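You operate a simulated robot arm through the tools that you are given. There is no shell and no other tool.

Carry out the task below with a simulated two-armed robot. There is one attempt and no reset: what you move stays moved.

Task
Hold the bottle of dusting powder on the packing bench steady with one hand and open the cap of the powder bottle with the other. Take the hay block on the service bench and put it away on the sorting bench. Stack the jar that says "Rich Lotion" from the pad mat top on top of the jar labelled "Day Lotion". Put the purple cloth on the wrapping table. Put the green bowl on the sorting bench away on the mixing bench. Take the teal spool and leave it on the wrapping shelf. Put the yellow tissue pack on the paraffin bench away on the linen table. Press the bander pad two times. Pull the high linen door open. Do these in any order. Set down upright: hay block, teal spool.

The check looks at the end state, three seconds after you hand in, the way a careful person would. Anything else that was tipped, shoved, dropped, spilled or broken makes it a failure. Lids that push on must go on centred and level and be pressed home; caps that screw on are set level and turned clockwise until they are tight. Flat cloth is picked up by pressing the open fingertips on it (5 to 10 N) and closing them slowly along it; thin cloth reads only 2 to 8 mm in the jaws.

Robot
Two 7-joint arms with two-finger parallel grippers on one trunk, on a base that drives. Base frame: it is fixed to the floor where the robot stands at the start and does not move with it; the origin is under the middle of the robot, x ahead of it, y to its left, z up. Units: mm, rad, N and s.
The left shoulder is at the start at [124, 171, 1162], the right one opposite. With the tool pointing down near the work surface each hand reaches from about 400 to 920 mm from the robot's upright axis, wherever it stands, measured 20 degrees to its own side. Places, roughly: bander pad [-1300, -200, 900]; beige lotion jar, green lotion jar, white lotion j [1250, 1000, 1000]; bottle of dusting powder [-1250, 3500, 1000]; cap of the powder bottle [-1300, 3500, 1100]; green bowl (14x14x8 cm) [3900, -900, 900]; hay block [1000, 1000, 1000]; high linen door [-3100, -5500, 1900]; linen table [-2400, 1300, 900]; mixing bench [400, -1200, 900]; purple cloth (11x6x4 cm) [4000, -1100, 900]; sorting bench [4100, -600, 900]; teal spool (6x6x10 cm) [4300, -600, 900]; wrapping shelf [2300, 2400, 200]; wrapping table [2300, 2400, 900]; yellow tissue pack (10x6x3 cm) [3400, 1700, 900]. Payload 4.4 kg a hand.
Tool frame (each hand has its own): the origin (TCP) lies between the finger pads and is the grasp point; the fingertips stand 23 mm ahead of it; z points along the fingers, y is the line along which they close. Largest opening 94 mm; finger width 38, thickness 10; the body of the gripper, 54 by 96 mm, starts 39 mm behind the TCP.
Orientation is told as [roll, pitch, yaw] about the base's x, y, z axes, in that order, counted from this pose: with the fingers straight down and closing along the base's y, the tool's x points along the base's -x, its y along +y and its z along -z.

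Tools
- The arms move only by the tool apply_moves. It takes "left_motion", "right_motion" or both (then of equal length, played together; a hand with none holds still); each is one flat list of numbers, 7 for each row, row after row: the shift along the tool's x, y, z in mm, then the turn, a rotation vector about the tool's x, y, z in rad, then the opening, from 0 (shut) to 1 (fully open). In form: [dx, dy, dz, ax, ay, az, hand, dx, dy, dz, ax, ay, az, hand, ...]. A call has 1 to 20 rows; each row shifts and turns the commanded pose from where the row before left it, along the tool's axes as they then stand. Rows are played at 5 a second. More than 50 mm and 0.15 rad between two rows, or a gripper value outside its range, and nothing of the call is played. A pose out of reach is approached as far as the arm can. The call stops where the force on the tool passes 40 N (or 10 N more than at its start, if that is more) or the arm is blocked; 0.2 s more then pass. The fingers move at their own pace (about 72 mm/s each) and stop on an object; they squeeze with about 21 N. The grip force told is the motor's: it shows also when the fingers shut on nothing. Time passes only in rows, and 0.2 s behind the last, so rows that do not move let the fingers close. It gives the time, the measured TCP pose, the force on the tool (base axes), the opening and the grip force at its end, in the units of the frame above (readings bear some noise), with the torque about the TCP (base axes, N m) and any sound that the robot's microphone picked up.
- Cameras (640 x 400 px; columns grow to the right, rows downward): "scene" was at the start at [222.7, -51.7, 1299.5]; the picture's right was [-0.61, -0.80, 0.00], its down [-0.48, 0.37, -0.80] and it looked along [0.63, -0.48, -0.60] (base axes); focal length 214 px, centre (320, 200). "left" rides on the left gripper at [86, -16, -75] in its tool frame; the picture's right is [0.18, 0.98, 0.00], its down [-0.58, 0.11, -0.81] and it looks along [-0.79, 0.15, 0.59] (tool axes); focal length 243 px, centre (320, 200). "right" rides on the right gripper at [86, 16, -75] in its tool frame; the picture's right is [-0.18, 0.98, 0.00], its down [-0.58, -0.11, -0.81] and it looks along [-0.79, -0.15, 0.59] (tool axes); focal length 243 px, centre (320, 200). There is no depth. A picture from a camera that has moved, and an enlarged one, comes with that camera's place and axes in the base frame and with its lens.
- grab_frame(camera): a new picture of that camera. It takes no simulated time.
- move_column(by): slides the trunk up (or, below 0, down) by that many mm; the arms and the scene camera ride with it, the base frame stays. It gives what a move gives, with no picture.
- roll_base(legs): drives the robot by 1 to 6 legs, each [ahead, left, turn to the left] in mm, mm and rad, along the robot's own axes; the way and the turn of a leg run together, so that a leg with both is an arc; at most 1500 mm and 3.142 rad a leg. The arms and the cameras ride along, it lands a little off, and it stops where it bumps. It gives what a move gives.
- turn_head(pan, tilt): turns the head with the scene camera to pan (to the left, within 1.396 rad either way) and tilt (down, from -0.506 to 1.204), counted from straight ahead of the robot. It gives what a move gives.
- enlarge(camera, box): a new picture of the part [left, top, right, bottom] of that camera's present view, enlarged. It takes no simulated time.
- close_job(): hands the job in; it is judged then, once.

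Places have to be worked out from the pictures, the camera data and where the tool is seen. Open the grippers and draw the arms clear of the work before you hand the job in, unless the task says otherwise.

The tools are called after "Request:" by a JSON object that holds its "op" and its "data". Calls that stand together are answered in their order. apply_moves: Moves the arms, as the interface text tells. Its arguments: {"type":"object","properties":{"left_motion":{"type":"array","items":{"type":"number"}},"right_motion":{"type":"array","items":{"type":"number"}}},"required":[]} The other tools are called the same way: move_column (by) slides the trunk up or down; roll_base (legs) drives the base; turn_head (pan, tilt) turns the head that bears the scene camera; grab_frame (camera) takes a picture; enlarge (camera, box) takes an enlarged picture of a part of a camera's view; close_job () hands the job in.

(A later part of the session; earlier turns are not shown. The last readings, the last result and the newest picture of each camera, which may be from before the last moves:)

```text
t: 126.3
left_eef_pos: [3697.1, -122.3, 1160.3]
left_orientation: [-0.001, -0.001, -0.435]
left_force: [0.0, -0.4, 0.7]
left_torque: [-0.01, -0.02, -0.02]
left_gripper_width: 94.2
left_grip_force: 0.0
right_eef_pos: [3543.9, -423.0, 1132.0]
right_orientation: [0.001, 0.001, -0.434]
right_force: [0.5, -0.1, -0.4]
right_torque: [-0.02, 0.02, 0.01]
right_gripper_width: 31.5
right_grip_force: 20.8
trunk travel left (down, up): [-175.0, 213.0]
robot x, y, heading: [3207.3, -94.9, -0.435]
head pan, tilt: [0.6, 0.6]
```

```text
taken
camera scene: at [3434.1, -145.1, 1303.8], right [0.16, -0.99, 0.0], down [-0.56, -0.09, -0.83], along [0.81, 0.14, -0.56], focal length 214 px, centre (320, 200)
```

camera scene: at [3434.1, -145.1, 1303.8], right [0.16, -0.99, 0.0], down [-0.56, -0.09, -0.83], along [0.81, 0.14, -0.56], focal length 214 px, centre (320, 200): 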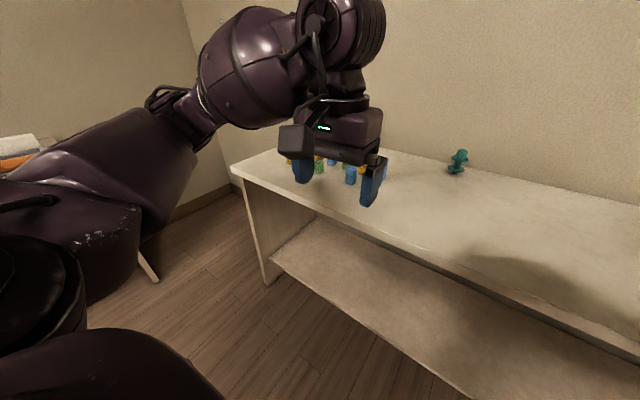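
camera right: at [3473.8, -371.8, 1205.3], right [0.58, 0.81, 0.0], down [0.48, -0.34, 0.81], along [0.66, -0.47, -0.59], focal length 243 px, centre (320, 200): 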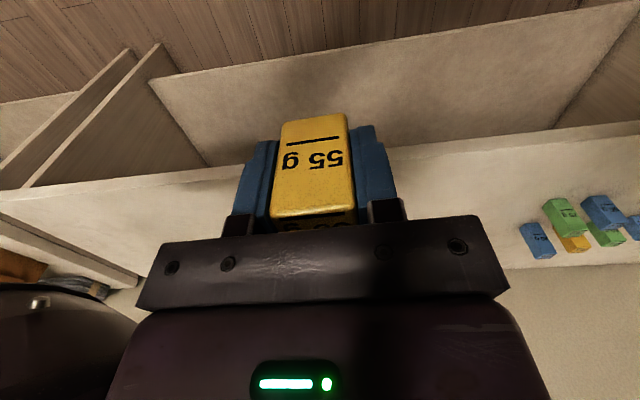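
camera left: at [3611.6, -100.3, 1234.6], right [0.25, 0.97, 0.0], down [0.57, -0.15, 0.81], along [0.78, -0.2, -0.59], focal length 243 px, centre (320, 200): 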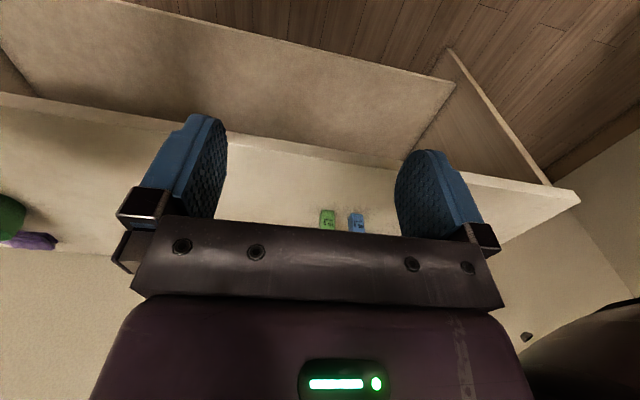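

Spool is at ≈[4275,-546] at the bench's back; front edge is ~661 mm ahead. I drive 285 mm closer and place the hay block on open bench space first.

Request:
{"op": "roll_base", "data": {"legs": [[285, 0, 0]]}}

Request:
{"op": "turn_head", "data": {"pan": -0.2, "tilt": 0.7}}

Request:
{"op": "grab_frame", "data": {"camera": "scene"}}

Request:
{"op": "grab_frame", "data": {"camera": "right"}}

Request:
{"op": "grab_frame", "data": {"camera": "left"}}

```text
t: 128.3
left_eef_pos: [3959.8, -244.2, 1158.7]
left_orientation: [0.001, 0.0, -0.434]
left_force: [0.7, -0.1, -0.2]
left_torque: [-0.01, -0.01, -0.01]
left_gripper_width: 94.0
left_grip_force: 0.1
right_eef_pos: [3807.8, -545.7, 1130.9]
right_orientation: [0.0, -0.002, -0.434]
right_force: [0.9, -0.6, -0.8]
right_torque: [0.02, 0.01, 0.0]
right_gripper_width: 31.9
right_grip_force: 21.4
trunk travel left (down, up): [-175.0, 213.0]
robot x, y, heading: [3472.9, -216.4, -0.432]
head pan, tilt: [0.6, 0.6]
```

```text
t: 129.5
left_eef_pos: [3960.4, -242.9, 1159.7]
left_orientation: [-0.001, 0.001, -0.434]
left_force: [0.9, 0.8, 0.5]
left_torque: [0.02, 0.01, 0.0]
left_gripper_width: 94.0
left_grip_force: 0.0
right_eef_pos: [3807.2, -545.7, 1131.1]
right_orientation: [0.0, 0.0, -0.433]
right_force: [1.2, 0.1, 0.3]
right_torque: [-0.02, -0.02, -0.01]
right_gripper_width: 31.6
right_grip_force: 21.1
trunk travel left (down, up): [-175.0, 213.0]
robot x, y, heading: [3469.8, -218.6, -0.434]
head pan, tilt: [-0.201, 0.7]
```

```text
taken
camera scene: at [3678.0, -331.5, 1295.1], right [-0.59, -0.81, 0.0], down [-0.52, 0.38, -0.77], along [0.62, -0.45, -0.64], focal length 214 px, centre (320, 200)
```

scene: 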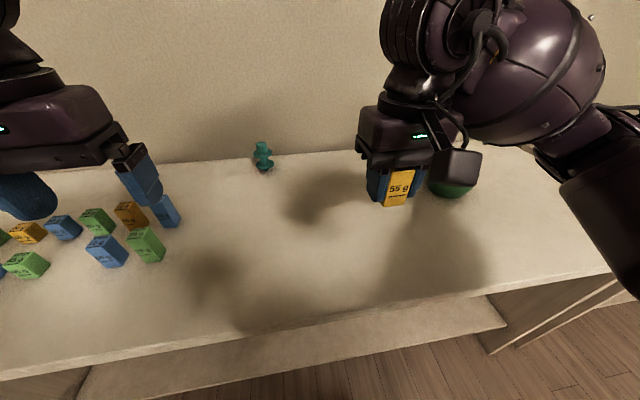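

```text
taken
camera right: at [3736.6, -493.3, 1205.3], right [0.58, 0.81, 0.0], down [0.48, -0.34, 0.81], along [0.66, -0.47, -0.59], focal length 243 px, centre (320, 200)
```

right: 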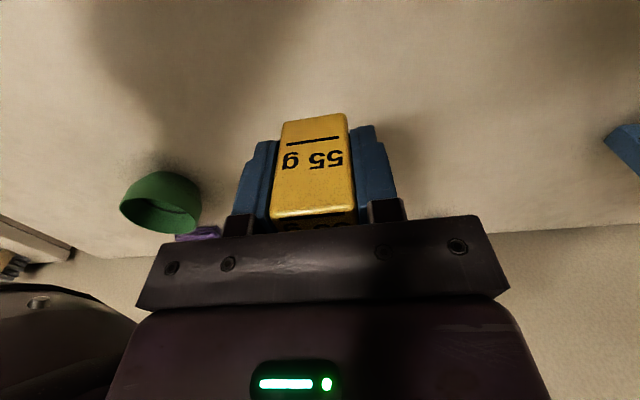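

```text
taken
camera left: at [3874.2, -221.7, 1234.6], right [0.25, 0.97, 0.0], down [0.57, -0.15, 0.81], along [0.78, -0.2, -0.59], focal length 243 px, centre (320, 200)
```

left: 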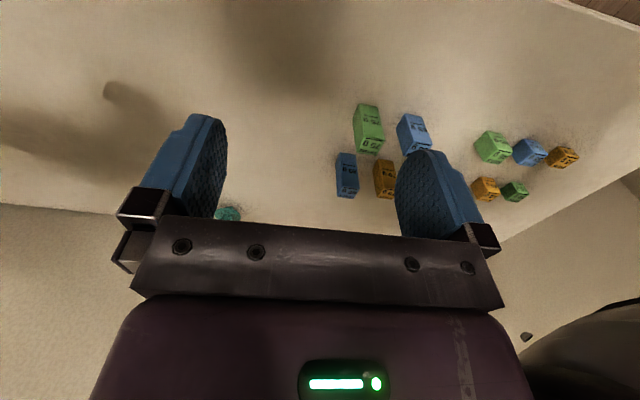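

The blocks on this bench look arranged in order of weight with a possible gap. I zoom in to read them before choosing the spot for the 55 g block.

Request:
{"op": "enlarge", "data": {"camera": "left", "box": [320, 80, 600, 230]}}

Request:
{"op": "enlarge", "data": {"camera": "scene", "box": [0, 170, 200, 300]}}

```text
2.29 times, centred on (460, 155) of left
camera zoom: at [3874.2, -221.7, 1234.6], right [0.25, 0.97, 0.0], down [0.57, -0.15, 0.81], along [0.78, -0.2, -0.59], focal length 555 px, centre (0, 303)
```

zoom: 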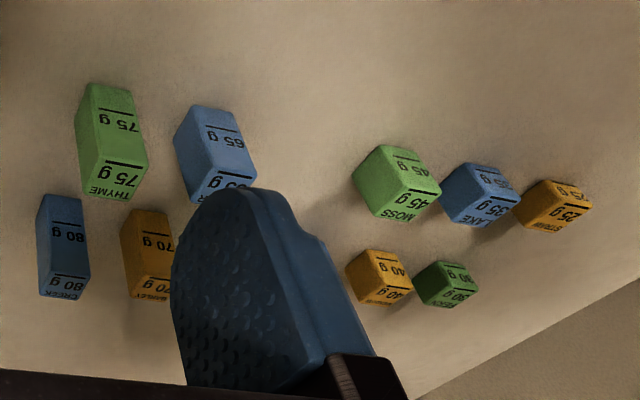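

```text
3.08 times, centred on (100, 235) of scene
camera zoom: at [3678.0, -331.5, 1295.1], right [-0.59, -0.81, 0.0], down [-0.52, 0.38, -0.77], along [0.62, -0.45, -0.64], focal length 660 px, centre (997, 92)
```

zoom: 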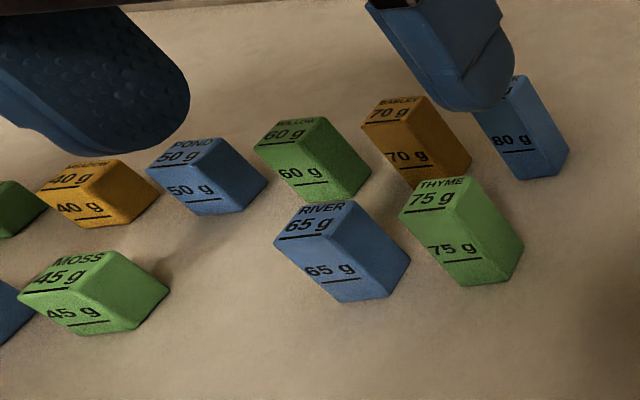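

The front row reads 25, 35, 45, [gap], 65, 75 g, so the 55 g hay block belongs in the gap between MOSS 45 g and RIVER 65 g (gap centre ≈ [4184,-74]). I slide left so the right hand can reach it well.

Request:
{"op": "roll_base", "data": {"legs": [[0, 540, -0.02]]}}

Request:
{"op": "turn_head", "data": {"pan": -0.1, "tilt": 0.75}}

Request:
{"op": "grab_frame", "data": {"camera": "scene"}}

Request:
{"op": "grab_frame", "data": {"camera": "right"}}

```text
t: 134.7
left_eef_pos: [4190.7, 241.3, 1160.7]
left_orientation: [0.0, -0.001, -0.444]
left_force: [0.7, -0.1, -0.5]
left_torque: [-0.01, 0.0, 0.01]
left_gripper_width: 93.9
left_grip_force: 0.0
right_eef_pos: [4035.2, -57.2, 1130.4]
right_orientation: [-0.001, 0.003, -0.443]
right_force: [-0.7, 0.2, -0.6]
right_torque: [0.02, -0.01, 0.03]
right_gripper_width: 31.8
right_grip_force: 20.6
trunk travel left (down, up): [-175.0, 213.0]
robot x, y, heading: [3703.1, 274.7, -0.447]
head pan, tilt: [-0.201, 0.7]
```

```text
t: 135.4
left_eef_pos: [4189.9, 243.0, 1159.4]
left_orientation: [0.0, 0.0, -0.441]
left_force: [0.9, 0.4, 0.4]
left_torque: [0.0, 0.0, 0.0]
left_gripper_width: 94.1
left_grip_force: 0.1
right_eef_pos: [4034.2, -57.7, 1131.1]
right_orientation: [0.0, 0.0, -0.445]
right_force: [0.5, 0.3, -0.5]
right_torque: [-0.04, 0.01, 0.04]
right_gripper_width: 31.7
right_grip_force: 20.6
trunk travel left (down, up): [-175.0, 213.0]
robot x, y, heading: [3698.6, 272.7, -0.442]
head pan, tilt: [-0.099, 0.75]
```

```text
taken
camera scene: at [3910.3, 165.6, 1290.9], right [-0.52, -0.86, 0.0], down [-0.58, 0.35, -0.73], along [0.63, -0.38, -0.68], focal length 214 px, centre (320, 200)
```

scene: 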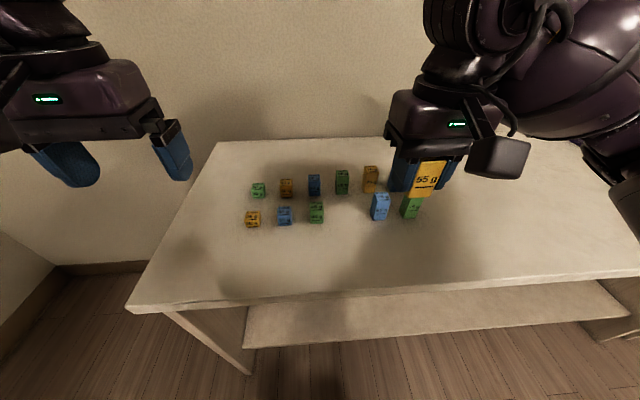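

```text
taken
camera right: at [3964.1, -5.0, 1205.3], right [0.59, 0.81, 0.0], down [0.48, -0.35, 0.81], along [0.65, -0.47, -0.59], focal length 243 px, centre (320, 200)
```

right: 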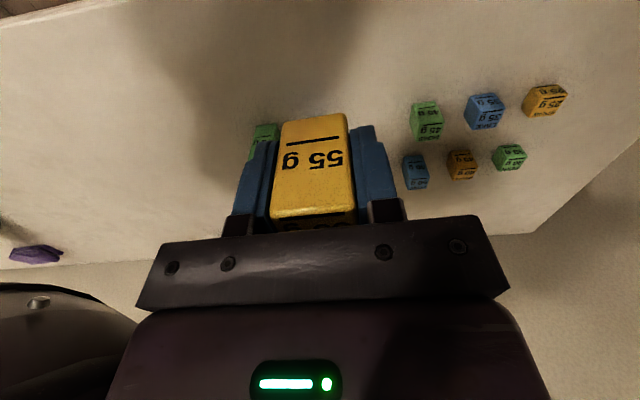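

Clear view of both rows and the gap. I zoom for precise gap coordinates.

Request:
{"op": "enlarge", "data": {"camera": "scene", "box": [230, 150, 430, 240]}}

Request:
{"op": "enlarge", "data": {"camera": "right", "box": [220, 60, 600, 220]}}

```text
3.20 times, centred on (330, 195) of scene
camera zoom: at [3910.3, 165.6, 1290.9], right [-0.52, -0.86, 0.0], down [-0.58, 0.35, -0.73], along [0.63, -0.38, -0.68], focal length 686 px, centre (288, 216)
```

zoom: 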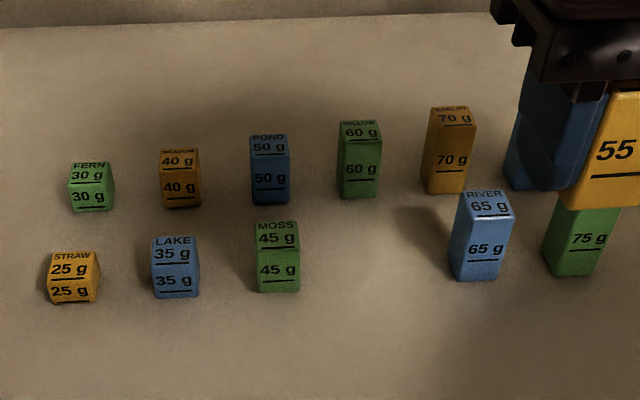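

```text
1.68 times, centred on (410, 140) of right
camera zoom: at [3964.1, -5.0, 1205.3], right [0.59, 0.81, 0.0], down [0.48, -0.35, 0.81], along [0.65, -0.47, -0.59], focal length 409 px, centre (168, 301)
```

zoom: 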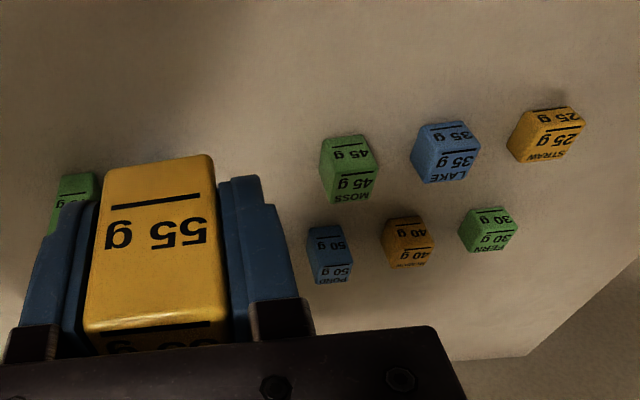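

Gap centre works out at ≈[4182,-77] with row heading -0.463; 60 mm free on each side. I move the right hand above it.

Request:
{"op": "apply_moves", "data": {"right_motion": [-47, 15.4, 0, 0, 0, 0, 0.1, -47, 15.4, 0, 0, 0, 0, 0.1, -47, 15.4, 0, 0, 0, 0.019, 0.1, 0, 0, 40, 0, 0, 0, 0.1, 0, 0, 40, 0, 0, 0, 0.1, 0, 0, 30, 0, 0, 0, 0.1, 0, 0, 0, 0, 0, 0, 0.1]}}

Request:
{"op": "grab_frame", "data": {"camera": "right"}}

Request:
{"op": "enlarge", "data": {"camera": "scene", "box": [230, 110, 450, 250]}}

```text
t: 137.0
left_eef_pos: [4189.3, 241.7, 1159.5]
left_orientation: [0.0, -0.001, -0.444]
left_force: [-0.3, -0.4, -0.7]
left_torque: [0.0, 0.02, 0.01]
left_gripper_width: 94.1
left_grip_force: 0.0
right_eef_pos: [4182.5, -77.7, 1020.4]
right_orientation: [0.0, -0.001, -0.462]
right_force: [-1.2, 0.0, -1.5]
right_torque: [-0.01, 0.0, -0.01]
right_gripper_width: 31.5
right_grip_force: 21.1
trunk travel left (down, up): [-175.0, 213.0]
robot x, y, heading: [3698.6, 270.7, -0.442]
head pan, tilt: [-0.099, 0.75]
```

```text
taken
camera right: at [4113.3, -22.4, 1094.8], right [0.6, 0.8, 0.0], down [0.47, -0.36, 0.81], along [0.64, -0.49, -0.59], focal length 243 px, centre (320, 200)
```

right: 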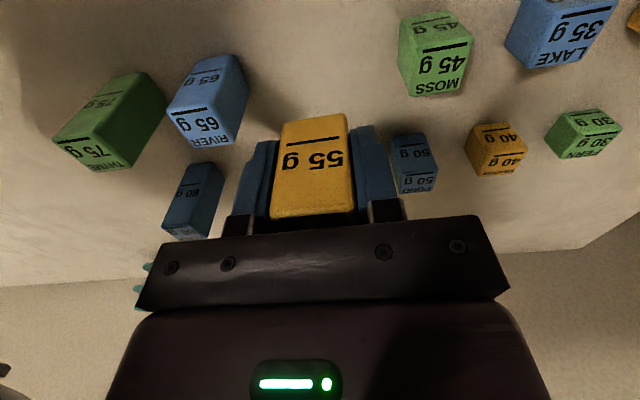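

```text
2.86 times, centred on (340, 180) of scene
camera zoom: at [3910.2, 165.9, 1291.0], right [-0.52, -0.86, 0.0], down [-0.58, 0.35, -0.73], along [0.63, -0.38, -0.68], focal length 613 px, centre (263, 257)
```

zoom: 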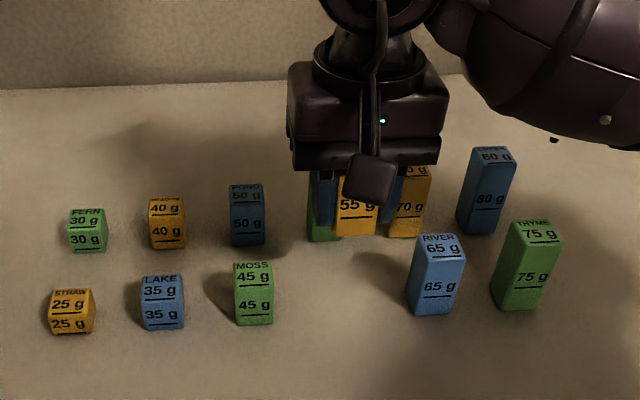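

Aligned with the row. I descend to just above the surface.

Request:
{"op": "apply_moves", "data": {"right_motion": [0, 0, 30, 0, 0, 0, 0.1, 0, 0, 30, 0, 0, 0, 0.1, 0, 0, 18, 0, 0, 0, 0.1, 0, 0, 4, 0, 0, 0, 0.1, 0, 0, 0, 0, 0, 0, 0.1]}}

Request:
{"op": "apply_moves", "data": {"right_motion": [0, 0, 2, 0, 0, 0, 0.1, 0, 0, 2, 0, 0, 0, 0.1, 0, 0, 0, 0, 0, 0, 0.1]}}

```text
t: 138.2
left_eef_pos: [4189.6, 241.9, 1159.3]
left_orientation: [0.0, -0.001, -0.443]
left_force: [0.5, -0.5, -0.8]
left_torque: [-0.02, 0.04, 0.0]
left_gripper_width: 94.2
left_grip_force: 0.1
right_eef_pos: [4182.8, -75.8, 939.8]
right_orientation: [0.001, 0.001, -0.462]
right_force: [0.6, -0.1, -1.0]
right_torque: [0.03, 0.03, -0.02]
right_gripper_width: 31.5
right_grip_force: 21.3
trunk travel left (down, up): [-175.0, 213.0]
robot x, y, heading: [3703.2, 273.3, -0.449]
head pan, tilt: [-0.099, 0.75]
```

```text
t: 139.0
left_eef_pos: [4190.1, 242.5, 1160.1]
left_orientation: [-0.001, 0.0, -0.444]
left_force: [-0.5, -0.2, 0.0]
left_torque: [0.01, 0.01, -0.02]
left_gripper_width: 93.8
left_grip_force: 0.1
right_eef_pos: [4181.4, -76.7, 935.2]
right_orientation: [0.001, 0.0, -0.464]
right_force: [0.3, 0.0, -0.8]
right_torque: [0.01, 0.01, -0.02]
right_gripper_width: 31.7
right_grip_force: 20.6
trunk travel left (down, up): [-175.0, 213.0]
robot x, y, heading: [3703.1, 272.2, -0.443]
head pan, tilt: [-0.099, 0.75]
```

No contact yet; I go down in 2 mm steps.

Request:
{"op": "apply_moves", "data": {"right_motion": [0, 0, 2, 0, 0, 0, 0.1, 0, 0, 1.5, 0, 0, 0, 0.1, 0, 0, 0, 0, 0, 0, 0.1]}}

Request:
{"op": "apply_moves", "data": {"right_motion": [0, 0, 1.5, 0, 0, 0, 0.1, 0, 0, 0, 0, 0, 0, 0.1]}}

Request:
{"op": "enlarge", "data": {"camera": "scene", "box": [290, 150, 400, 240]}}

```text
t: 139.8
left_eef_pos: [4190.9, 242.3, 1159.4]
left_orientation: [0.0, 0.0, -0.444]
left_force: [-0.3, -0.5, 0.0]
left_torque: [0.0, -0.02, 0.0]
left_gripper_width: 93.9
left_grip_force: 0.0
right_eef_pos: [4181.7, -77.0, 931.3]
right_orientation: [-0.001, 0.001, -0.462]
right_force: [0.8, 0.4, -1.2]
right_torque: [0.03, 0.0, -0.02]
right_gripper_width: 31.5
right_grip_force: 20.6
trunk travel left (down, up): [-175.0, 213.0]
robot x, y, heading: [3703.1, 271.6, -0.442]
head pan, tilt: [-0.099, 0.75]
```

```text
t: 140.4
left_eef_pos: [4189.0, 242.5, 1160.8]
left_orientation: [0.0, 0.0, -0.444]
left_force: [-0.2, 0.4, 0.1]
left_torque: [0.01, 0.0, 0.0]
left_gripper_width: 94.2
left_grip_force: 0.1
right_eef_pos: [4181.6, -77.2, 929.8]
right_orientation: [-0.002, 0.001, -0.463]
right_force: [-0.1, -0.5, -0.3]
right_torque: [-0.01, 0.02, 0.0]
right_gripper_width: 31.4
right_grip_force: 21.2
trunk travel left (down, up): [-175.0, 213.0]
robot x, y, heading: [3703.8, 269.6, -0.437]
head pan, tilt: [-0.099, 0.75]
```

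```text
4.44 times, centred on (345, 195) of scene
camera zoom: at [3910.4, 165.6, 1290.9], right [-0.52, -0.86, 0.0], down [-0.58, 0.35, -0.73], along [0.63, -0.38, -0.68], focal length 953 px, centre (209, 222)
```

zoom: 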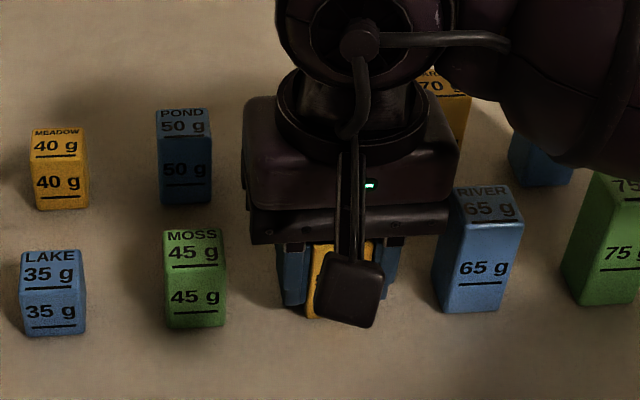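

Almost at the surface; continue with 1 mm steps.

Request:
{"op": "apply_moves", "data": {"right_motion": [0, 0, 1, 0, 0, 0, 0.1, 0, 0, 0, 0, 0, 0, 0.1]}}

Request:
{"op": "apply_moves", "data": {"right_motion": [0, 0, 1, 0, 0, 0, 0.1, 0, 0, 0, 0, 0, 0, 0.1]}}

```text
t: 141.0
left_eef_pos: [4188.7, 241.6, 1160.1]
left_orientation: [0.0, 0.0, -0.444]
left_force: [0.4, 0.9, 0.5]
left_torque: [-0.02, 0.03, -0.01]
left_gripper_width: 94.0
left_grip_force: 0.0
right_eef_pos: [4181.8, -76.3, 927.9]
right_orientation: [0.001, 0.0, -0.463]
right_force: [0.3, -0.1, -0.7]
right_torque: [-0.01, -0.03, -0.02]
right_gripper_width: 31.3
right_grip_force: 21.0
trunk travel left (down, up): [-175.0, 213.0]
robot x, y, heading: [3699.8, 276.6, -0.442]
head pan, tilt: [-0.099, 0.75]
```

```text
t: 141.6
left_eef_pos: [4189.9, 242.9, 1160.4]
left_orientation: [0.001, -0.001, -0.444]
left_force: [0.2, -0.3, -0.7]
left_torque: [0.02, 0.01, 0.0]
left_gripper_width: 94.1
left_grip_force: 0.0
right_eef_pos: [4181.5, -77.4, 927.6]
right_orientation: [-0.001, 0.0, -0.462]
right_force: [0.6, -0.5, -0.3]
right_torque: [0.0, 0.0, 0.0]
right_gripper_width: 31.4
right_grip_force: 21.4
trunk travel left (down, up): [-175.0, 213.0]
robot x, y, heading: [3698.3, 273.3, -0.443]
head pan, tilt: [-0.099, 0.75]
```

Still free; continue down.

Request:
{"op": "apply_moves", "data": {"right_motion": [0, 0, 1.5, 0, 0, 0, 0.1, 0, 0, 0, 0, 0, 0, 0.1]}}

Request:
{"op": "apply_moves", "data": {"right_motion": [0, 0, 1.5, 0, 0, 0, 0.1, 0, 0, 0, 0, 0, 0, 0.1]}}

Request:
{"op": "apply_moves", "data": {"right_motion": [0, 0, 1.5, 0, 0, 0, 0.1, 0, 0, 0, 0, 0, 0, 0.1]}}

```text
t: 142.2
left_eef_pos: [4189.2, 242.0, 1159.9]
left_orientation: [0.001, -0.001, -0.443]
left_force: [0.6, -0.4, -0.6]
left_torque: [0.0, 0.0, -0.02]
left_gripper_width: 94.1
left_grip_force: 0.0
right_eef_pos: [4182.1, -77.0, 927.7]
right_orientation: [0.0, -0.005, -0.463]
right_force: [0.7, -2.6, 10.2]
right_torque: [-0.01, 0.17, 0.01]
right_gripper_width: 31.7
right_grip_force: 20.8
trunk travel left (down, up): [-175.0, 213.0]
robot x, y, heading: [3702.8, 276.9, -0.453]
head pan, tilt: [-0.099, 0.75]
```

```text
t: 142.8
left_eef_pos: [4188.9, 243.0, 1159.9]
left_orientation: [-0.001, -0.003, -0.443]
left_force: [0.0, 0.5, 0.7]
left_torque: [0.02, -0.02, 0.0]
left_gripper_width: 94.0
left_grip_force: 0.1
right_eef_pos: [4181.8, -76.4, 925.2]
right_orientation: [-0.001, 0.0, -0.465]
right_force: [1.6, -3.7, 17.0]
right_torque: [-0.03, 0.13, -0.02]
right_gripper_width: 31.8
right_grip_force: 21.1
trunk travel left (down, up): [-175.0, 213.0]
robot x, y, heading: [3699.6, 273.5, -0.441]
head pan, tilt: [-0.099, 0.75]
```

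```text
t: 143.4
left_eef_pos: [4188.8, 242.3, 1159.7]
left_orientation: [0.0, -0.001, -0.444]
left_force: [0.3, 0.3, -0.8]
left_torque: [-0.02, -0.01, 0.0]
left_gripper_width: 94.1
left_grip_force: 0.1
right_eef_pos: [4181.6, -75.8, 923.7]
right_orientation: [0.0, -0.002, -0.462]
right_force: [1.2, -3.5, 18.3]
right_torque: [0.02, 0.11, 0.01]
right_gripper_width: 31.5
right_grip_force: 20.7
trunk travel left (down, up): [-175.0, 213.0]
robot x, y, heading: [3699.6, 272.7, -0.439]
head pan, tilt: [-0.099, 0.75]
```

Contact with the bench (z≈927). I relieve slightly and open just enough to release.

Request:
{"op": "apply_moves", "data": {"right_motion": [0, 0, -1.5, 0, 0, 0, 0.1, 0, 0, -0.5, 0, 0, 0, 0.1, 0, 0, 0, 0, 0, 0, 0.34, 0, 0, 0, 0, 0, 0, 0.38, 0, 0, 0, 0, 0, 0, 0.45, 0, 0, 0, 0, 0, 0, 0.55, 0, 0, 0, 0, 0, 0, 0.55]}}

Request:
{"op": "grab_frame", "data": {"camera": "right"}}

```text
t: 145.0
left_eef_pos: [4190.1, 241.1, 1160.5]
left_orientation: [0.001, -0.002, -0.442]
left_force: [-0.1, -0.8, -0.6]
left_torque: [0.03, 0.02, 0.0]
left_gripper_width: 93.9
left_grip_force: 0.0
right_eef_pos: [4182.0, -77.0, 924.7]
right_orientation: [-0.001, 0.0, -0.462]
right_force: [-0.1, 0.0, 0.5]
right_torque: [-0.02, 0.0, 0.0]
right_gripper_width: 51.6
right_grip_force: 0.1
trunk travel left (down, up): [-175.0, 213.0]
robot x, y, heading: [3704.3, 273.5, -0.44]
head pan, tilt: [-0.099, 0.75]
```

```text
taken
camera right: at [4112.4, -22.5, 999.7], right [0.6, 0.8, 0.0], down [0.47, -0.36, 0.81], along [0.64, -0.49, -0.59], focal length 243 px, centre (320, 200)
```

right: 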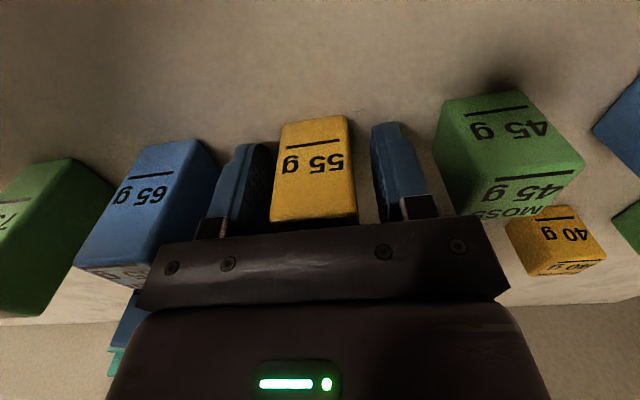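

Released and standing in line with the row. I raise the hand straight up and check.

Request:
{"op": "apply_moves", "data": {"right_motion": [0, 0, -15, 0, 0, 0, 0.55, 0, 0, -40, 0, 0, 0, 0.55, 0, 0, -45, 0, 0, 0, 0.55, 0, 0, -50, 0, 0, 0, 0.7, 0, 0, -50, 0, 0, 0, 1, 45, 0, 0, 0, 0, 0, 1, 45, 0, 0, 0, 0, 0, 1, 45, 0, 0, 0, 0, 0, 1]}}

Request:
{"op": "grab_frame", "data": {"camera": "scene"}}

Request:
{"op": "enlarge", "data": {"camera": "scene", "box": [230, 150, 430, 240]}}

```text
t: 146.8
left_eef_pos: [4188.3, 243.0, 1159.3]
left_orientation: [0.001, 0.0, -0.444]
left_force: [0.3, 0.1, -0.9]
left_torque: [-0.03, 0.02, -0.04]
left_gripper_width: 94.0
left_grip_force: 0.0
right_eef_pos: [4060.1, -14.5, 1126.4]
right_orientation: [0.0, 0.001, -0.463]
right_force: [0.2, -0.8, -0.5]
right_torque: [0.01, -0.03, 0.0]
right_gripper_width: 93.9
right_grip_force: 0.2
trunk travel left (down, up): [-175.0, 213.0]
robot x, y, heading: [3699.6, 274.9, -0.443]
head pan, tilt: [-0.099, 0.75]
```

```text
taken
camera scene: at [3910.0, 165.9, 1291.0], right [-0.52, -0.86, 0.0], down [-0.58, 0.35, -0.73], along [0.63, -0.38, -0.68], focal length 214 px, centre (320, 200)
```

scene: 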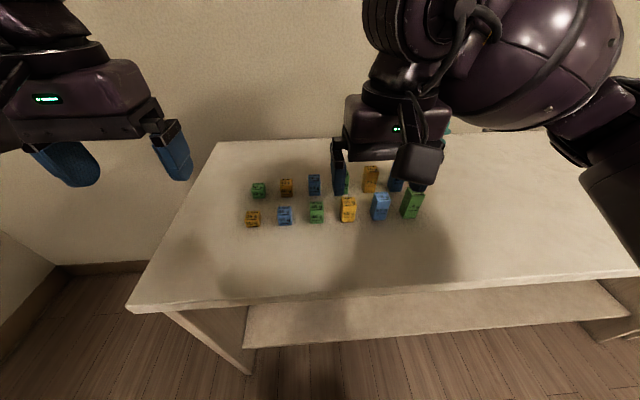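

```text
3.20 times, centred on (330, 195) of scene
camera zoom: at [3910.0, 165.9, 1291.0], right [-0.52, -0.86, 0.0], down [-0.58, 0.35, -0.73], along [0.63, -0.38, -0.68], focal length 686 px, centre (288, 216)
```

zoom: 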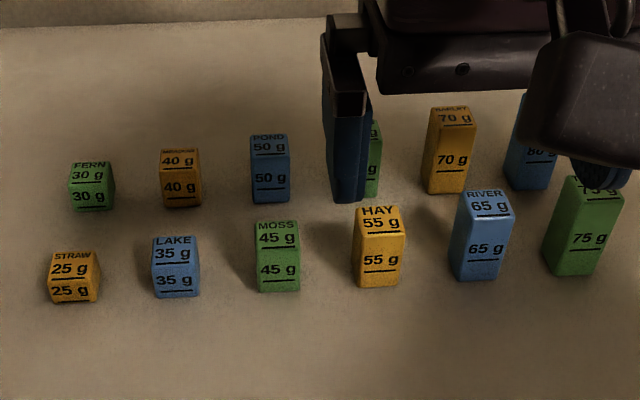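

Hay block stands neatly in its gap. Now I slide right along the bench to reach the teal spool with the left hand.

Request:
{"op": "roll_base", "data": {"legs": [[0, -620, -0.02]]}}

Request:
{"op": "turn_head", "data": {"pan": 0.0, "tilt": 0.65}}

Request:
{"op": "grab_frame", "data": {"camera": "scene"}}

Request:
{"op": "grab_frame", "data": {"camera": "left"}}

Request:
{"op": "grab_frame", "data": {"camera": "right"}}

```text
t: 152.7
left_eef_pos: [3920.2, -321.5, 1159.8]
left_orientation: [0.001, 0.0, -0.464]
left_force: [0.3, -0.4, -0.1]
left_torque: [0.0, 0.0, -0.01]
left_gripper_width: 94.1
left_grip_force: 0.1
right_eef_pos: [3785.5, -576.0, 1126.3]
right_orientation: [0.0, -0.001, -0.482]
right_force: [0.1, 0.3, -0.5]
right_torque: [0.0, 0.02, -0.05]
right_gripper_width: 93.9
right_grip_force: 0.2
trunk travel left (down, up): [-175.0, 213.0]
robot x, y, heading: [3425.9, -282.0, -0.46]
head pan, tilt: [-0.099, 0.75]
```

```text
t: 153.4
left_eef_pos: [3919.6, -320.5, 1159.2]
left_orientation: [0.001, 0.0, -0.462]
left_force: [0.8, -0.2, -0.5]
left_torque: [-0.01, 0.01, -0.02]
left_gripper_width: 94.1
left_grip_force: 0.1
right_eef_pos: [3784.3, -575.7, 1125.6]
right_orientation: [0.0, 0.001, -0.483]
right_force: [-0.3, -0.6, 0.2]
right_torque: [0.01, 0.0, 0.0]
right_gripper_width: 93.9
right_grip_force: 0.1
trunk travel left (down, up): [-175.0, 213.0]
robot x, y, heading: [3433.8, -280.3, -0.462]
head pan, tilt: [0.0, 0.649]
```

```text
taken
camera scene: at [3645.5, -387.1, 1299.4], right [-0.45, -0.89, 0.0], down [-0.54, 0.27, -0.8], along [0.71, -0.36, -0.6], focal length 214 px, centre (320, 200)
```

scene: 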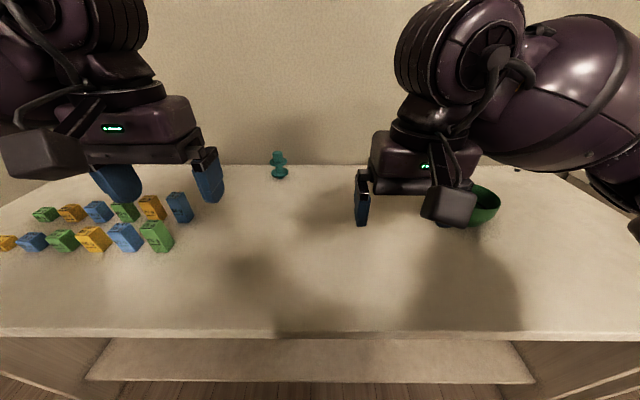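

```text
taken
camera left: at [3834.2, -296.8, 1234.7], right [0.27, 0.96, 0.0], down [0.57, -0.16, 0.81], along [0.78, -0.22, -0.59], focal length 243 px, centre (320, 200)
```

left: 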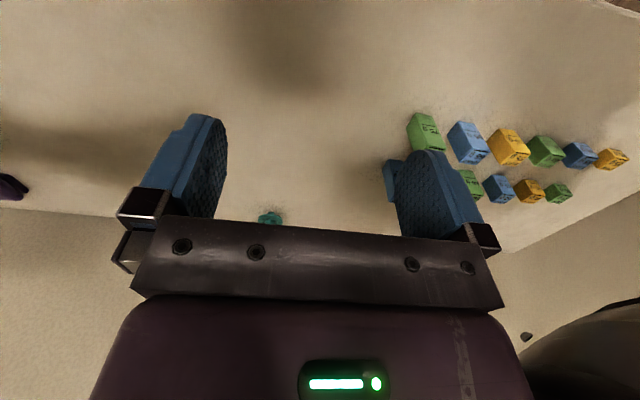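

```text
taken
camera right: at [3716.5, -520.3, 1200.6], right [0.62, 0.79, 0.0], down [0.46, -0.37, 0.81], along [0.63, -0.5, -0.59], focal length 243 px, centre (320, 200)
```

right: 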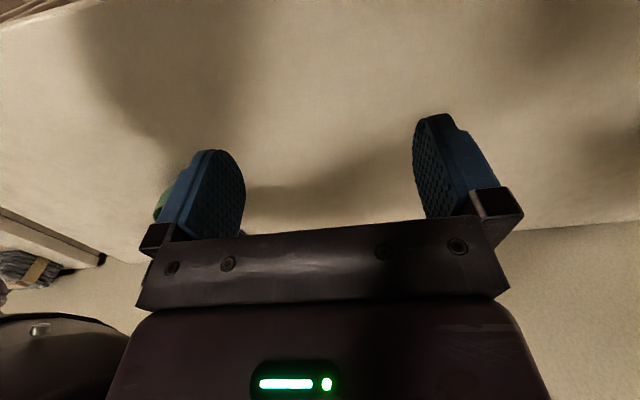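

I zoom on the spool to determine its shape and position.

Request:
{"op": "enlarge", "data": {"camera": "scene", "box": [240, 130, 320, 190]}}

Request:
{"op": "turn_head", "data": {"pan": -0.5, "tilt": 0.6}}

Request:
{"op": "grab_frame", "data": {"camera": "scene"}}

```text
6.67 times, centred on (280, 160) of scene
camera zoom: at [3645.5, -387.1, 1299.4], right [-0.45, -0.89, 0.0], down [-0.54, 0.27, -0.8], along [0.71, -0.36, -0.6], focal length 1430 px, centre (587, 467)
```

zoom: 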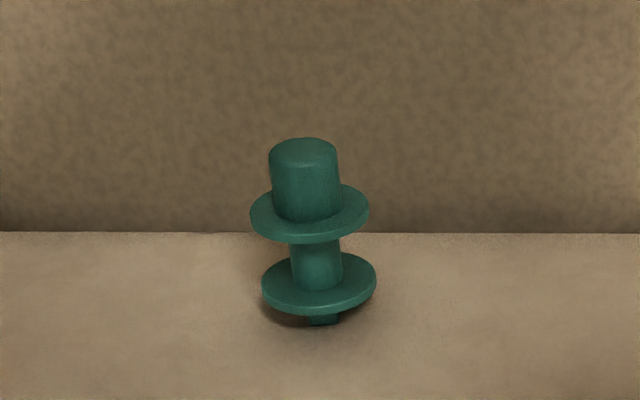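

```text
t: 154.3
left_eef_pos: [3918.2, -322.7, 1160.3]
left_orientation: [0.0, 0.001, -0.462]
left_force: [0.3, -0.6, 0.2]
left_torque: [0.03, -0.02, 0.03]
left_gripper_width: 94.2
left_grip_force: 0.1
right_eef_pos: [3783.8, -575.5, 1126.1]
right_orientation: [0.0, 0.001, -0.483]
right_force: [0.0, 0.1, 0.4]
right_torque: [-0.01, 0.0, -0.05]
right_gripper_width: 94.0
right_grip_force: 0.1
trunk travel left (down, up): [-175.0, 213.0]
robot x, y, heading: [3430.2, -279.7, -0.46]
head pan, tilt: [-0.499, 0.6]
```

```text
taken
camera scene: at [3618.5, -420.8, 1303.7], right [-0.82, -0.57, 0.0], down [-0.32, 0.46, -0.83], along [0.47, -0.68, -0.56], focal length 214 px, centre (320, 200)
```

scene: 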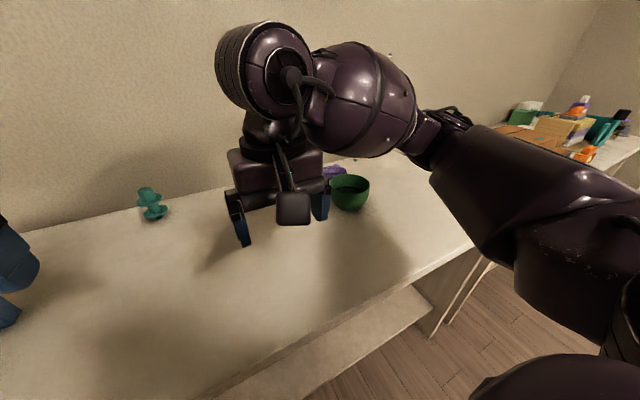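

The spool has a 37 mm top cylinder above two ~63 mm flanges and a small foot. I'll grasp the top cylinder with the hand pitched forward ~40° so it can later be set on the low shelf upright. I zoom from this second view for triangulation.

Request:
{"op": "enlarge", "data": {"camera": "scene", "box": [110, 170, 190, 230]}}

Request:
{"op": "enlarge", "data": {"camera": "scene", "box": [300, 150, 400, 225]}}

```text
6.67 times, centred on (150, 200) of scene
camera zoom: at [3618.5, -420.8, 1303.7], right [-0.82, -0.57, 0.0], down [-0.32, 0.46, -0.83], along [0.47, -0.68, -0.56], focal length 1430 px, centre (1453, 200)
```

zoom: 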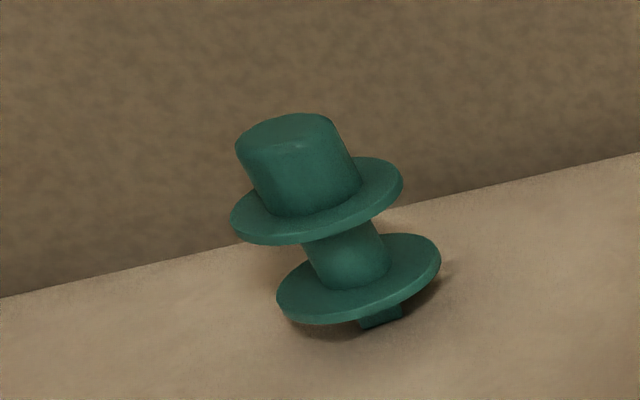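

```text
5.33 times, centred on (350, 188) of scene
camera zoom: at [3618.5, -420.8, 1303.7], right [-0.82, -0.57, 0.0], down [-0.32, 0.46, -0.83], along [0.47, -0.68, -0.56], focal length 1144 px, centre (160, 267)
```

zoom: 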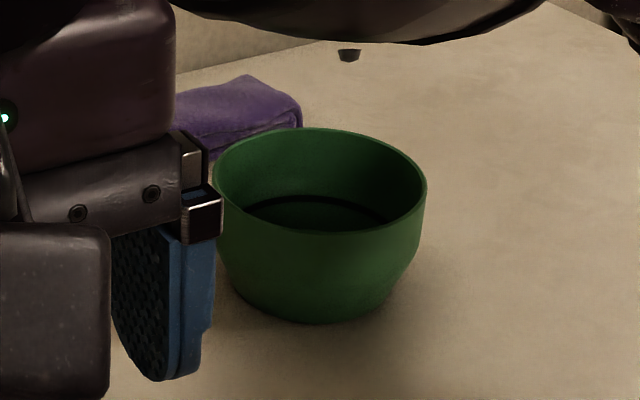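

Both views agree: spool axis ≈ [4312,-558], upper flange z≈955, top z≈990. I inch 45 mm closer, then pitch the left hand forward.

Request:
{"op": "roll_base", "data": {"legs": [[45, 0, 0]]}}

Request:
{"op": "apply_moves", "data": {"left_motion": [0, 0, 0, 0, -0.14, 0, 1, 0, 0, 0, 0, -0.14, 0, 1, 0, 0, 0, 0, -0.14, 0, 1, 0, 0, 0, 0, -0.14, 0, 1, 0, 0, 0, 0, -0.14, 0, 1, 0, 0, 0, 0, 0, 0, 1]}}

Request:
{"op": "turn_head", "data": {"pan": 0.0, "tilt": 0.6}}

Request:
{"op": "grab_frame", "data": {"camera": "scene"}}

Request:
{"op": "grab_frame", "data": {"camera": "left"}}

```text
t: 155.2
left_eef_pos: [3960.2, -341.0, 1158.9]
left_orientation: [0.0, 0.0, -0.462]
left_force: [0.6, -0.1, 0.0]
left_torque: [0.02, 0.04, -0.01]
left_gripper_width: 94.0
left_grip_force: 0.1
right_eef_pos: [3826.8, -595.3, 1126.3]
right_orientation: [0.0, 0.0, -0.481]
right_force: [0.8, 0.2, 0.5]
right_torque: [0.01, 0.04, 0.01]
right_gripper_width: 94.0
right_grip_force: 0.1
trunk travel left (down, up): [-175.0, 213.0]
robot x, y, heading: [3466.7, -299.4, -0.464]
head pan, tilt: [-0.499, 0.6]
```

```text
t: 156.6
left_eef_pos: [3986.5, -359.0, 1178.9]
left_orientation: [-0.003, -0.628, -0.456]
left_force: [0.6, 0.2, -1.3]
left_torque: [0.02, -0.01, 0.02]
left_gripper_width: 93.9
left_grip_force: 0.1
left hand out of reach, approached as far as the arm can: row 3, 4, 5
right_eef_pos: [3825.9, -595.4, 1125.9]
right_orientation: [0.0, 0.001, -0.482]
right_force: [-0.4, 0.3, 0.2]
right_torque: [0.01, 0.01, -0.03]
right_gripper_width: 94.0
right_grip_force: 0.1
trunk travel left (down, up): [-175.0, 213.0]
robot x, y, heading: [3468.5, -298.9, -0.463]
head pan, tilt: [-0.499, 0.6]
```

```text
t: 157.5
left_eef_pos: [3985.3, -359.9, 1179.0]
left_orientation: [-0.003, -0.629, -0.457]
left_force: [0.4, -0.1, 0.2]
left_torque: [0.01, 0.0, 0.0]
left_gripper_width: 93.9
left_grip_force: 0.1
right_eef_pos: [3825.4, -594.7, 1125.7]
right_orientation: [0.0, -0.001, -0.482]
right_force: [0.1, 0.3, 0.6]
right_torque: [0.02, 0.01, -0.02]
right_gripper_width: 94.1
right_grip_force: 0.0
trunk travel left (down, up): [-175.0, 213.0]
robot x, y, heading: [3470.1, -301.0, -0.462]
head pan, tilt: [0.0, 0.6]
```

```text
taken
camera scene: at [3686.8, -407.7, 1303.8], right [-0.45, -0.89, 0.0], down [-0.51, 0.25, -0.83], along [0.74, -0.37, -0.56], focal length 214 px, centre (320, 200)
```

scene: 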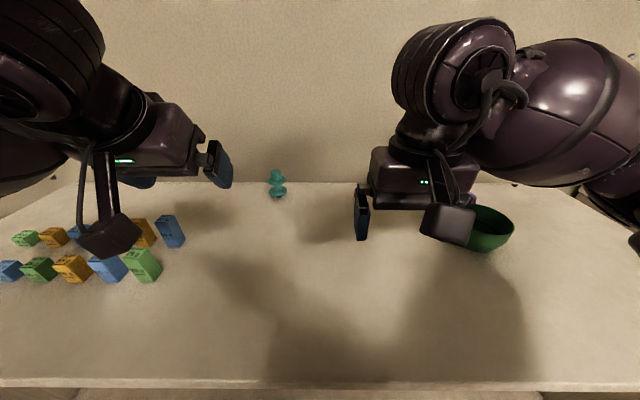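

```text
taken
camera left: at [3876.5, -323.4, 1188.3], right [0.3, 0.95, -0.11], down [0.05, 0.1, 0.99], along [0.95, -0.31, -0.01], focal length 243 px, centre (320, 200)
```

left: 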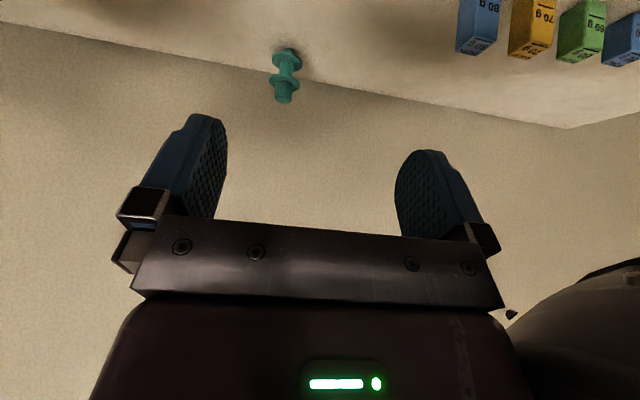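

The pitched pose was too close to the body there; further out it will be reachable. I advance the left hand toward a pre-grasp point ~70 mm short of and above the spool.

Request:
{"op": "apply_moves", "data": {"left_motion": [-24.7, -4.6, 37, 0, 0, 0, 1, -24.7, -4.6, 37, 0, 0, 0, 1, -24.7, -4.6, 37, 0, 0, 0, 1, -24.7, -4.6, 37, 0, 0, 0, 1, -24.7, -4.6, 37, 0, 0, 0, 1, -24.7, -4.6, 37, 0, 0, 0, 1, -24.7, -4.6, 37, 0, 0, 0, 1, -24.7, -4.6, 37, 0, 0, 0, 1, 0, 0, 0, 0, 0, 0, 1]}}

Request:
{"op": "grab_frame", "data": {"camera": "scene"}}

Request:
{"op": "grab_frame", "data": {"camera": "left"}}

```text
t: 159.5
left_eef_pos: [4268.6, -542.6, 1055.9]
left_orientation: [0.0, -0.63, -0.463]
left_force: [0.4, 0.5, 0.4]
left_torque: [0.0, 0.0, 0.0]
left_gripper_width: 94.2
left_grip_force: 0.0
right_eef_pos: [3825.1, -594.8, 1126.8]
right_orientation: [0.0, -0.003, -0.481]
right_force: [-0.6, -0.2, -0.6]
right_torque: [-0.01, 0.0, 0.03]
right_gripper_width: 94.2
right_grip_force: 0.0
trunk travel left (down, up): [-175.0, 213.0]
robot x, y, heading: [3470.5, -302.5, -0.459]
head pan, tilt: [0.0, 0.6]
```

```text
taken
camera scene: at [3686.4, -407.0, 1304.0], right [-0.45, -0.89, 0.0], down [-0.51, 0.25, -0.83], along [0.74, -0.37, -0.56], focal length 214 px, centre (320, 200)
```

scene: 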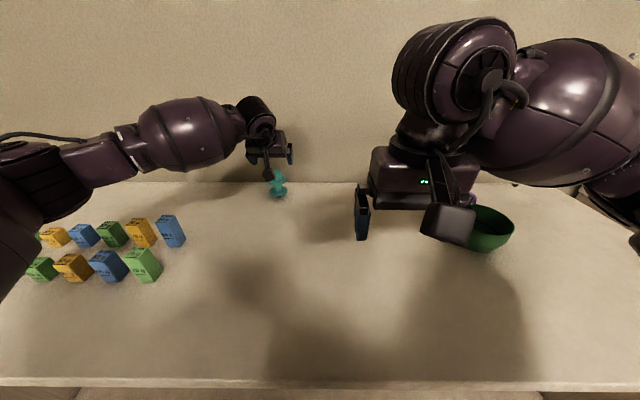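

```text
taken
camera left: at [4159.4, -505.8, 1065.6], right [0.31, 0.95, -0.11], down [0.04, 0.1, 0.99], along [0.95, -0.31, -0.01], focal length 243 px, centre (320, 200)
```

left: 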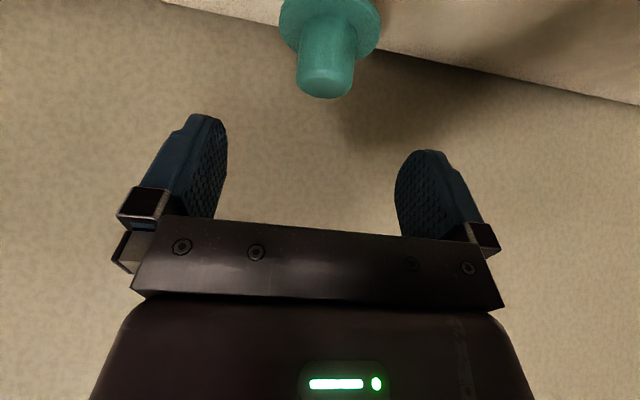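

Hand is lined up along the approach axis; spool needs +4 mm left correction. I advance half way and re-check.

Request:
{"op": "apply_moves", "data": {"left_motion": [2, 4, 15, 0, 0, 0, 1, 1, 0, 20, 0, 0, 0, 1, 0, 0, 0, 0, 0, 0, 1]}}

Request:
{"op": "grab_frame", "data": {"camera": "left"}}

Request:
{"op": "enlarge", "data": {"camera": "scene", "box": [220, 100, 330, 210]}}

```text
t: 160.3
left_eef_pos: [4285.8, -545.9, 1024.8]
left_orientation: [0.001, -0.631, -0.46]
left_force: [-0.3, -0.2, -0.1]
left_torque: [0.02, 0.0, -0.03]
left_gripper_width: 94.1
left_grip_force: 0.0
right_eef_pos: [3823.0, -595.0, 1126.4]
right_orientation: [0.0, 0.001, -0.481]
right_force: [0.2, -0.1, -0.4]
right_torque: [-0.02, -0.03, 0.03]
right_gripper_width: 94.3
right_grip_force: 0.0
trunk travel left (down, up): [-175.0, 213.0]
robot x, y, heading: [3471.9, -299.9, -0.469]
head pan, tilt: [0.0, 0.6]
```

```text
taken
camera left: at [4177.1, -510.0, 1034.5], right [0.3, 0.95, -0.11], down [0.04, 0.1, 0.99], along [0.95, -0.31, -0.01], focal length 243 px, centre (320, 200)
```

left: 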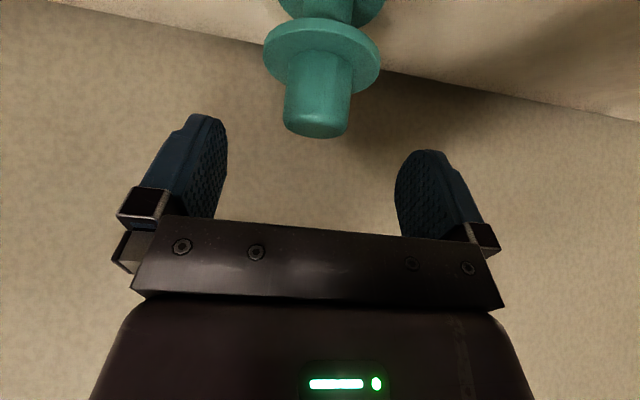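

```text
3.64 times, centred on (275, 155) of scene
camera zoom: at [3686.6, -407.3, 1303.9], right [-0.45, -0.89, 0.0], down [-0.51, 0.25, -0.83], along [0.74, -0.37, -0.56], focal length 780 px, centre (484, 364)
```

zoom: 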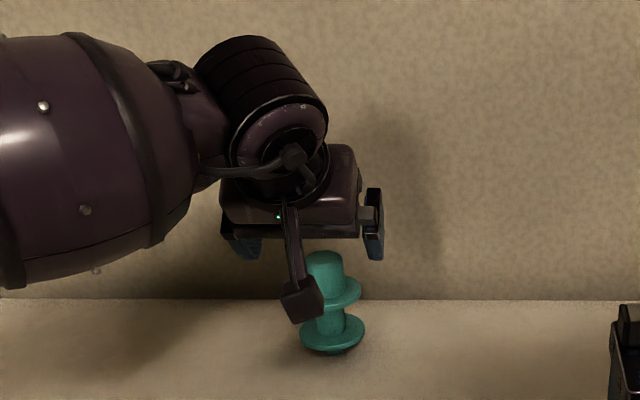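

Nearly lined up (-2 mm). I advance the remaining ~42 mm to the grasp height, fingertips staying above the flange.

Request:
{"op": "apply_moves", "data": {"left_motion": [1, -2, 15, 0, 0, 0, 1, 1, 0, 14, 0, 0, 0, 1, 1, 0, 12, 0, 0, 0, 1, 0, 0, 0, 0, 0, 0, 1]}}

Request:
{"op": "grab_frame", "data": {"camera": "left"}}

Request:
{"op": "enlarge", "data": {"camera": "scene", "box": [220, 100, 330, 210]}}

```text
t: 161.3
left_eef_pos: [4305.1, -556.9, 990.3]
left_orientation: [0.0, -0.631, -0.46]
left_force: [0.3, 0.4, -0.6]
left_torque: [0.01, -0.01, -0.03]
left_gripper_width: 93.8
left_grip_force: 0.1
right_eef_pos: [3825.4, -595.7, 1126.3]
right_orientation: [-0.001, -0.001, -0.481]
right_force: [-0.1, -0.2, 0.0]
right_torque: [-0.01, -0.02, -0.01]
right_gripper_width: 94.0
right_grip_force: 0.1
trunk travel left (down, up): [-175.0, 213.0]
robot x, y, heading: [3470.3, -297.7, -0.461]
head pan, tilt: [0.0, 0.6]
```

```text
taken
camera left: at [4196.3, -520.3, 999.4], right [0.3, 0.95, -0.11], down [0.04, 0.1, 0.99], along [0.95, -0.31, -0.01], focal length 243 px, centre (320, 200)
```

left: 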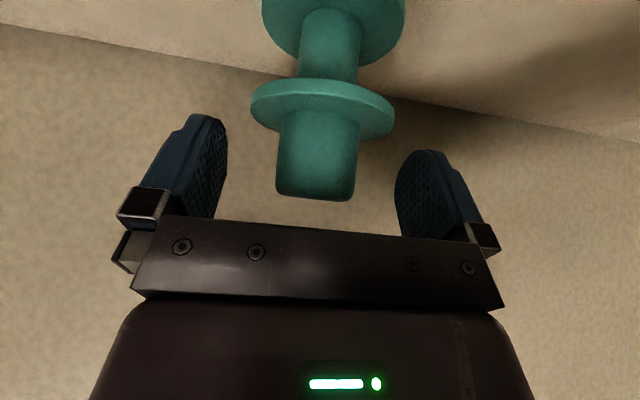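

```text
3.64 times, centred on (275, 155) of scene
camera zoom: at [3686.7, -407.4, 1303.9], right [-0.45, -0.89, 0.0], down [-0.51, 0.25, -0.83], along [0.74, -0.37, -0.56], focal length 780 px, centre (484, 364)
```

zoom: 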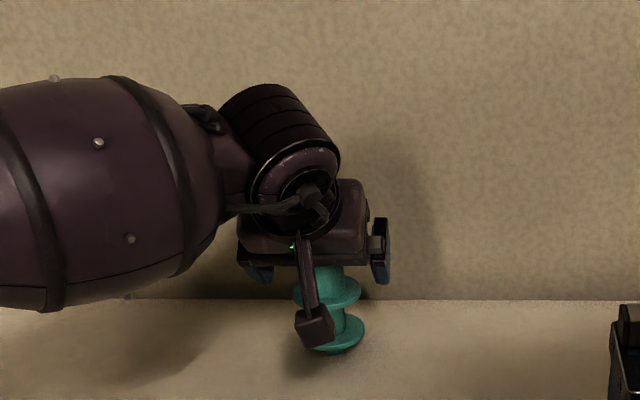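

TCP sits at the top cylinder with tips just above the flange. I make a 1 mm adjustment and close slowly.

Request:
{"op": "apply_moves", "data": {"left_motion": [-0.6, -1.4, -0.8, 0, 0, 0, 0.8, 0, 0, 0, 0, 0, 0, 0.6, 0, 0, 0, 0, 0, 0, 0.5, 0, 0, 0, 0, 0, 0, 0.45, 0, 0, 0, 0, 0, 0, 0.42, 0, 0, 0, 0, 0, 0, 0.39, 0, 0, 0, 0, 0, 0, 0.36, 0, 0, 0, 0, 0, 0, 0.2, 0, 0, 0, 0, 0, 0, 0.2]}}

Request:
{"op": "grab_frame", "data": {"camera": "left"}}

```text
t: 163.3
left_eef_pos: [4305.1, -557.0, 992.0]
left_orientation: [-0.002, -0.63, -0.461]
left_force: [0.6, 0.1, 1.4]
left_torque: [0.02, -0.01, -0.01]
left_gripper_width: 56.9
left_grip_force: 20.3
right_eef_pos: [3824.2, -595.0, 1127.0]
right_orientation: [0.0, 0.0, -0.481]
right_force: [-0.3, 0.7, -1.1]
right_torque: [0.0, -0.01, 0.02]
right_gripper_width: 94.2
right_grip_force: 0.1
trunk travel left (down, up): [-175.0, 213.0]
robot x, y, heading: [3466.3, -299.9, -0.462]
head pan, tilt: [0.0, 0.6]
```

```text
taken
camera left: at [4195.4, -521.8, 1000.7], right [0.3, 0.95, -0.11], down [0.04, 0.1, 0.99], along [0.95, -0.31, -0.01], focal length 243 px, centre (320, 200)
```

left: 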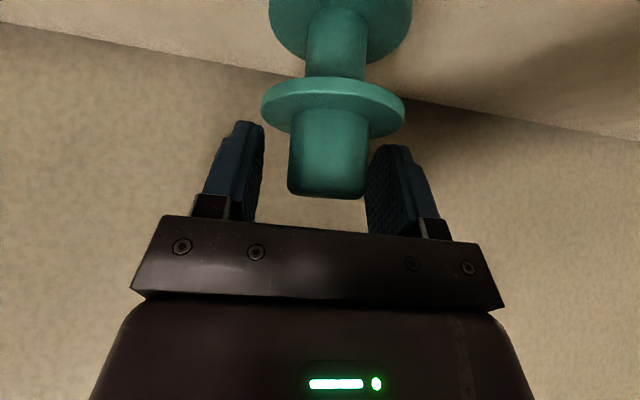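

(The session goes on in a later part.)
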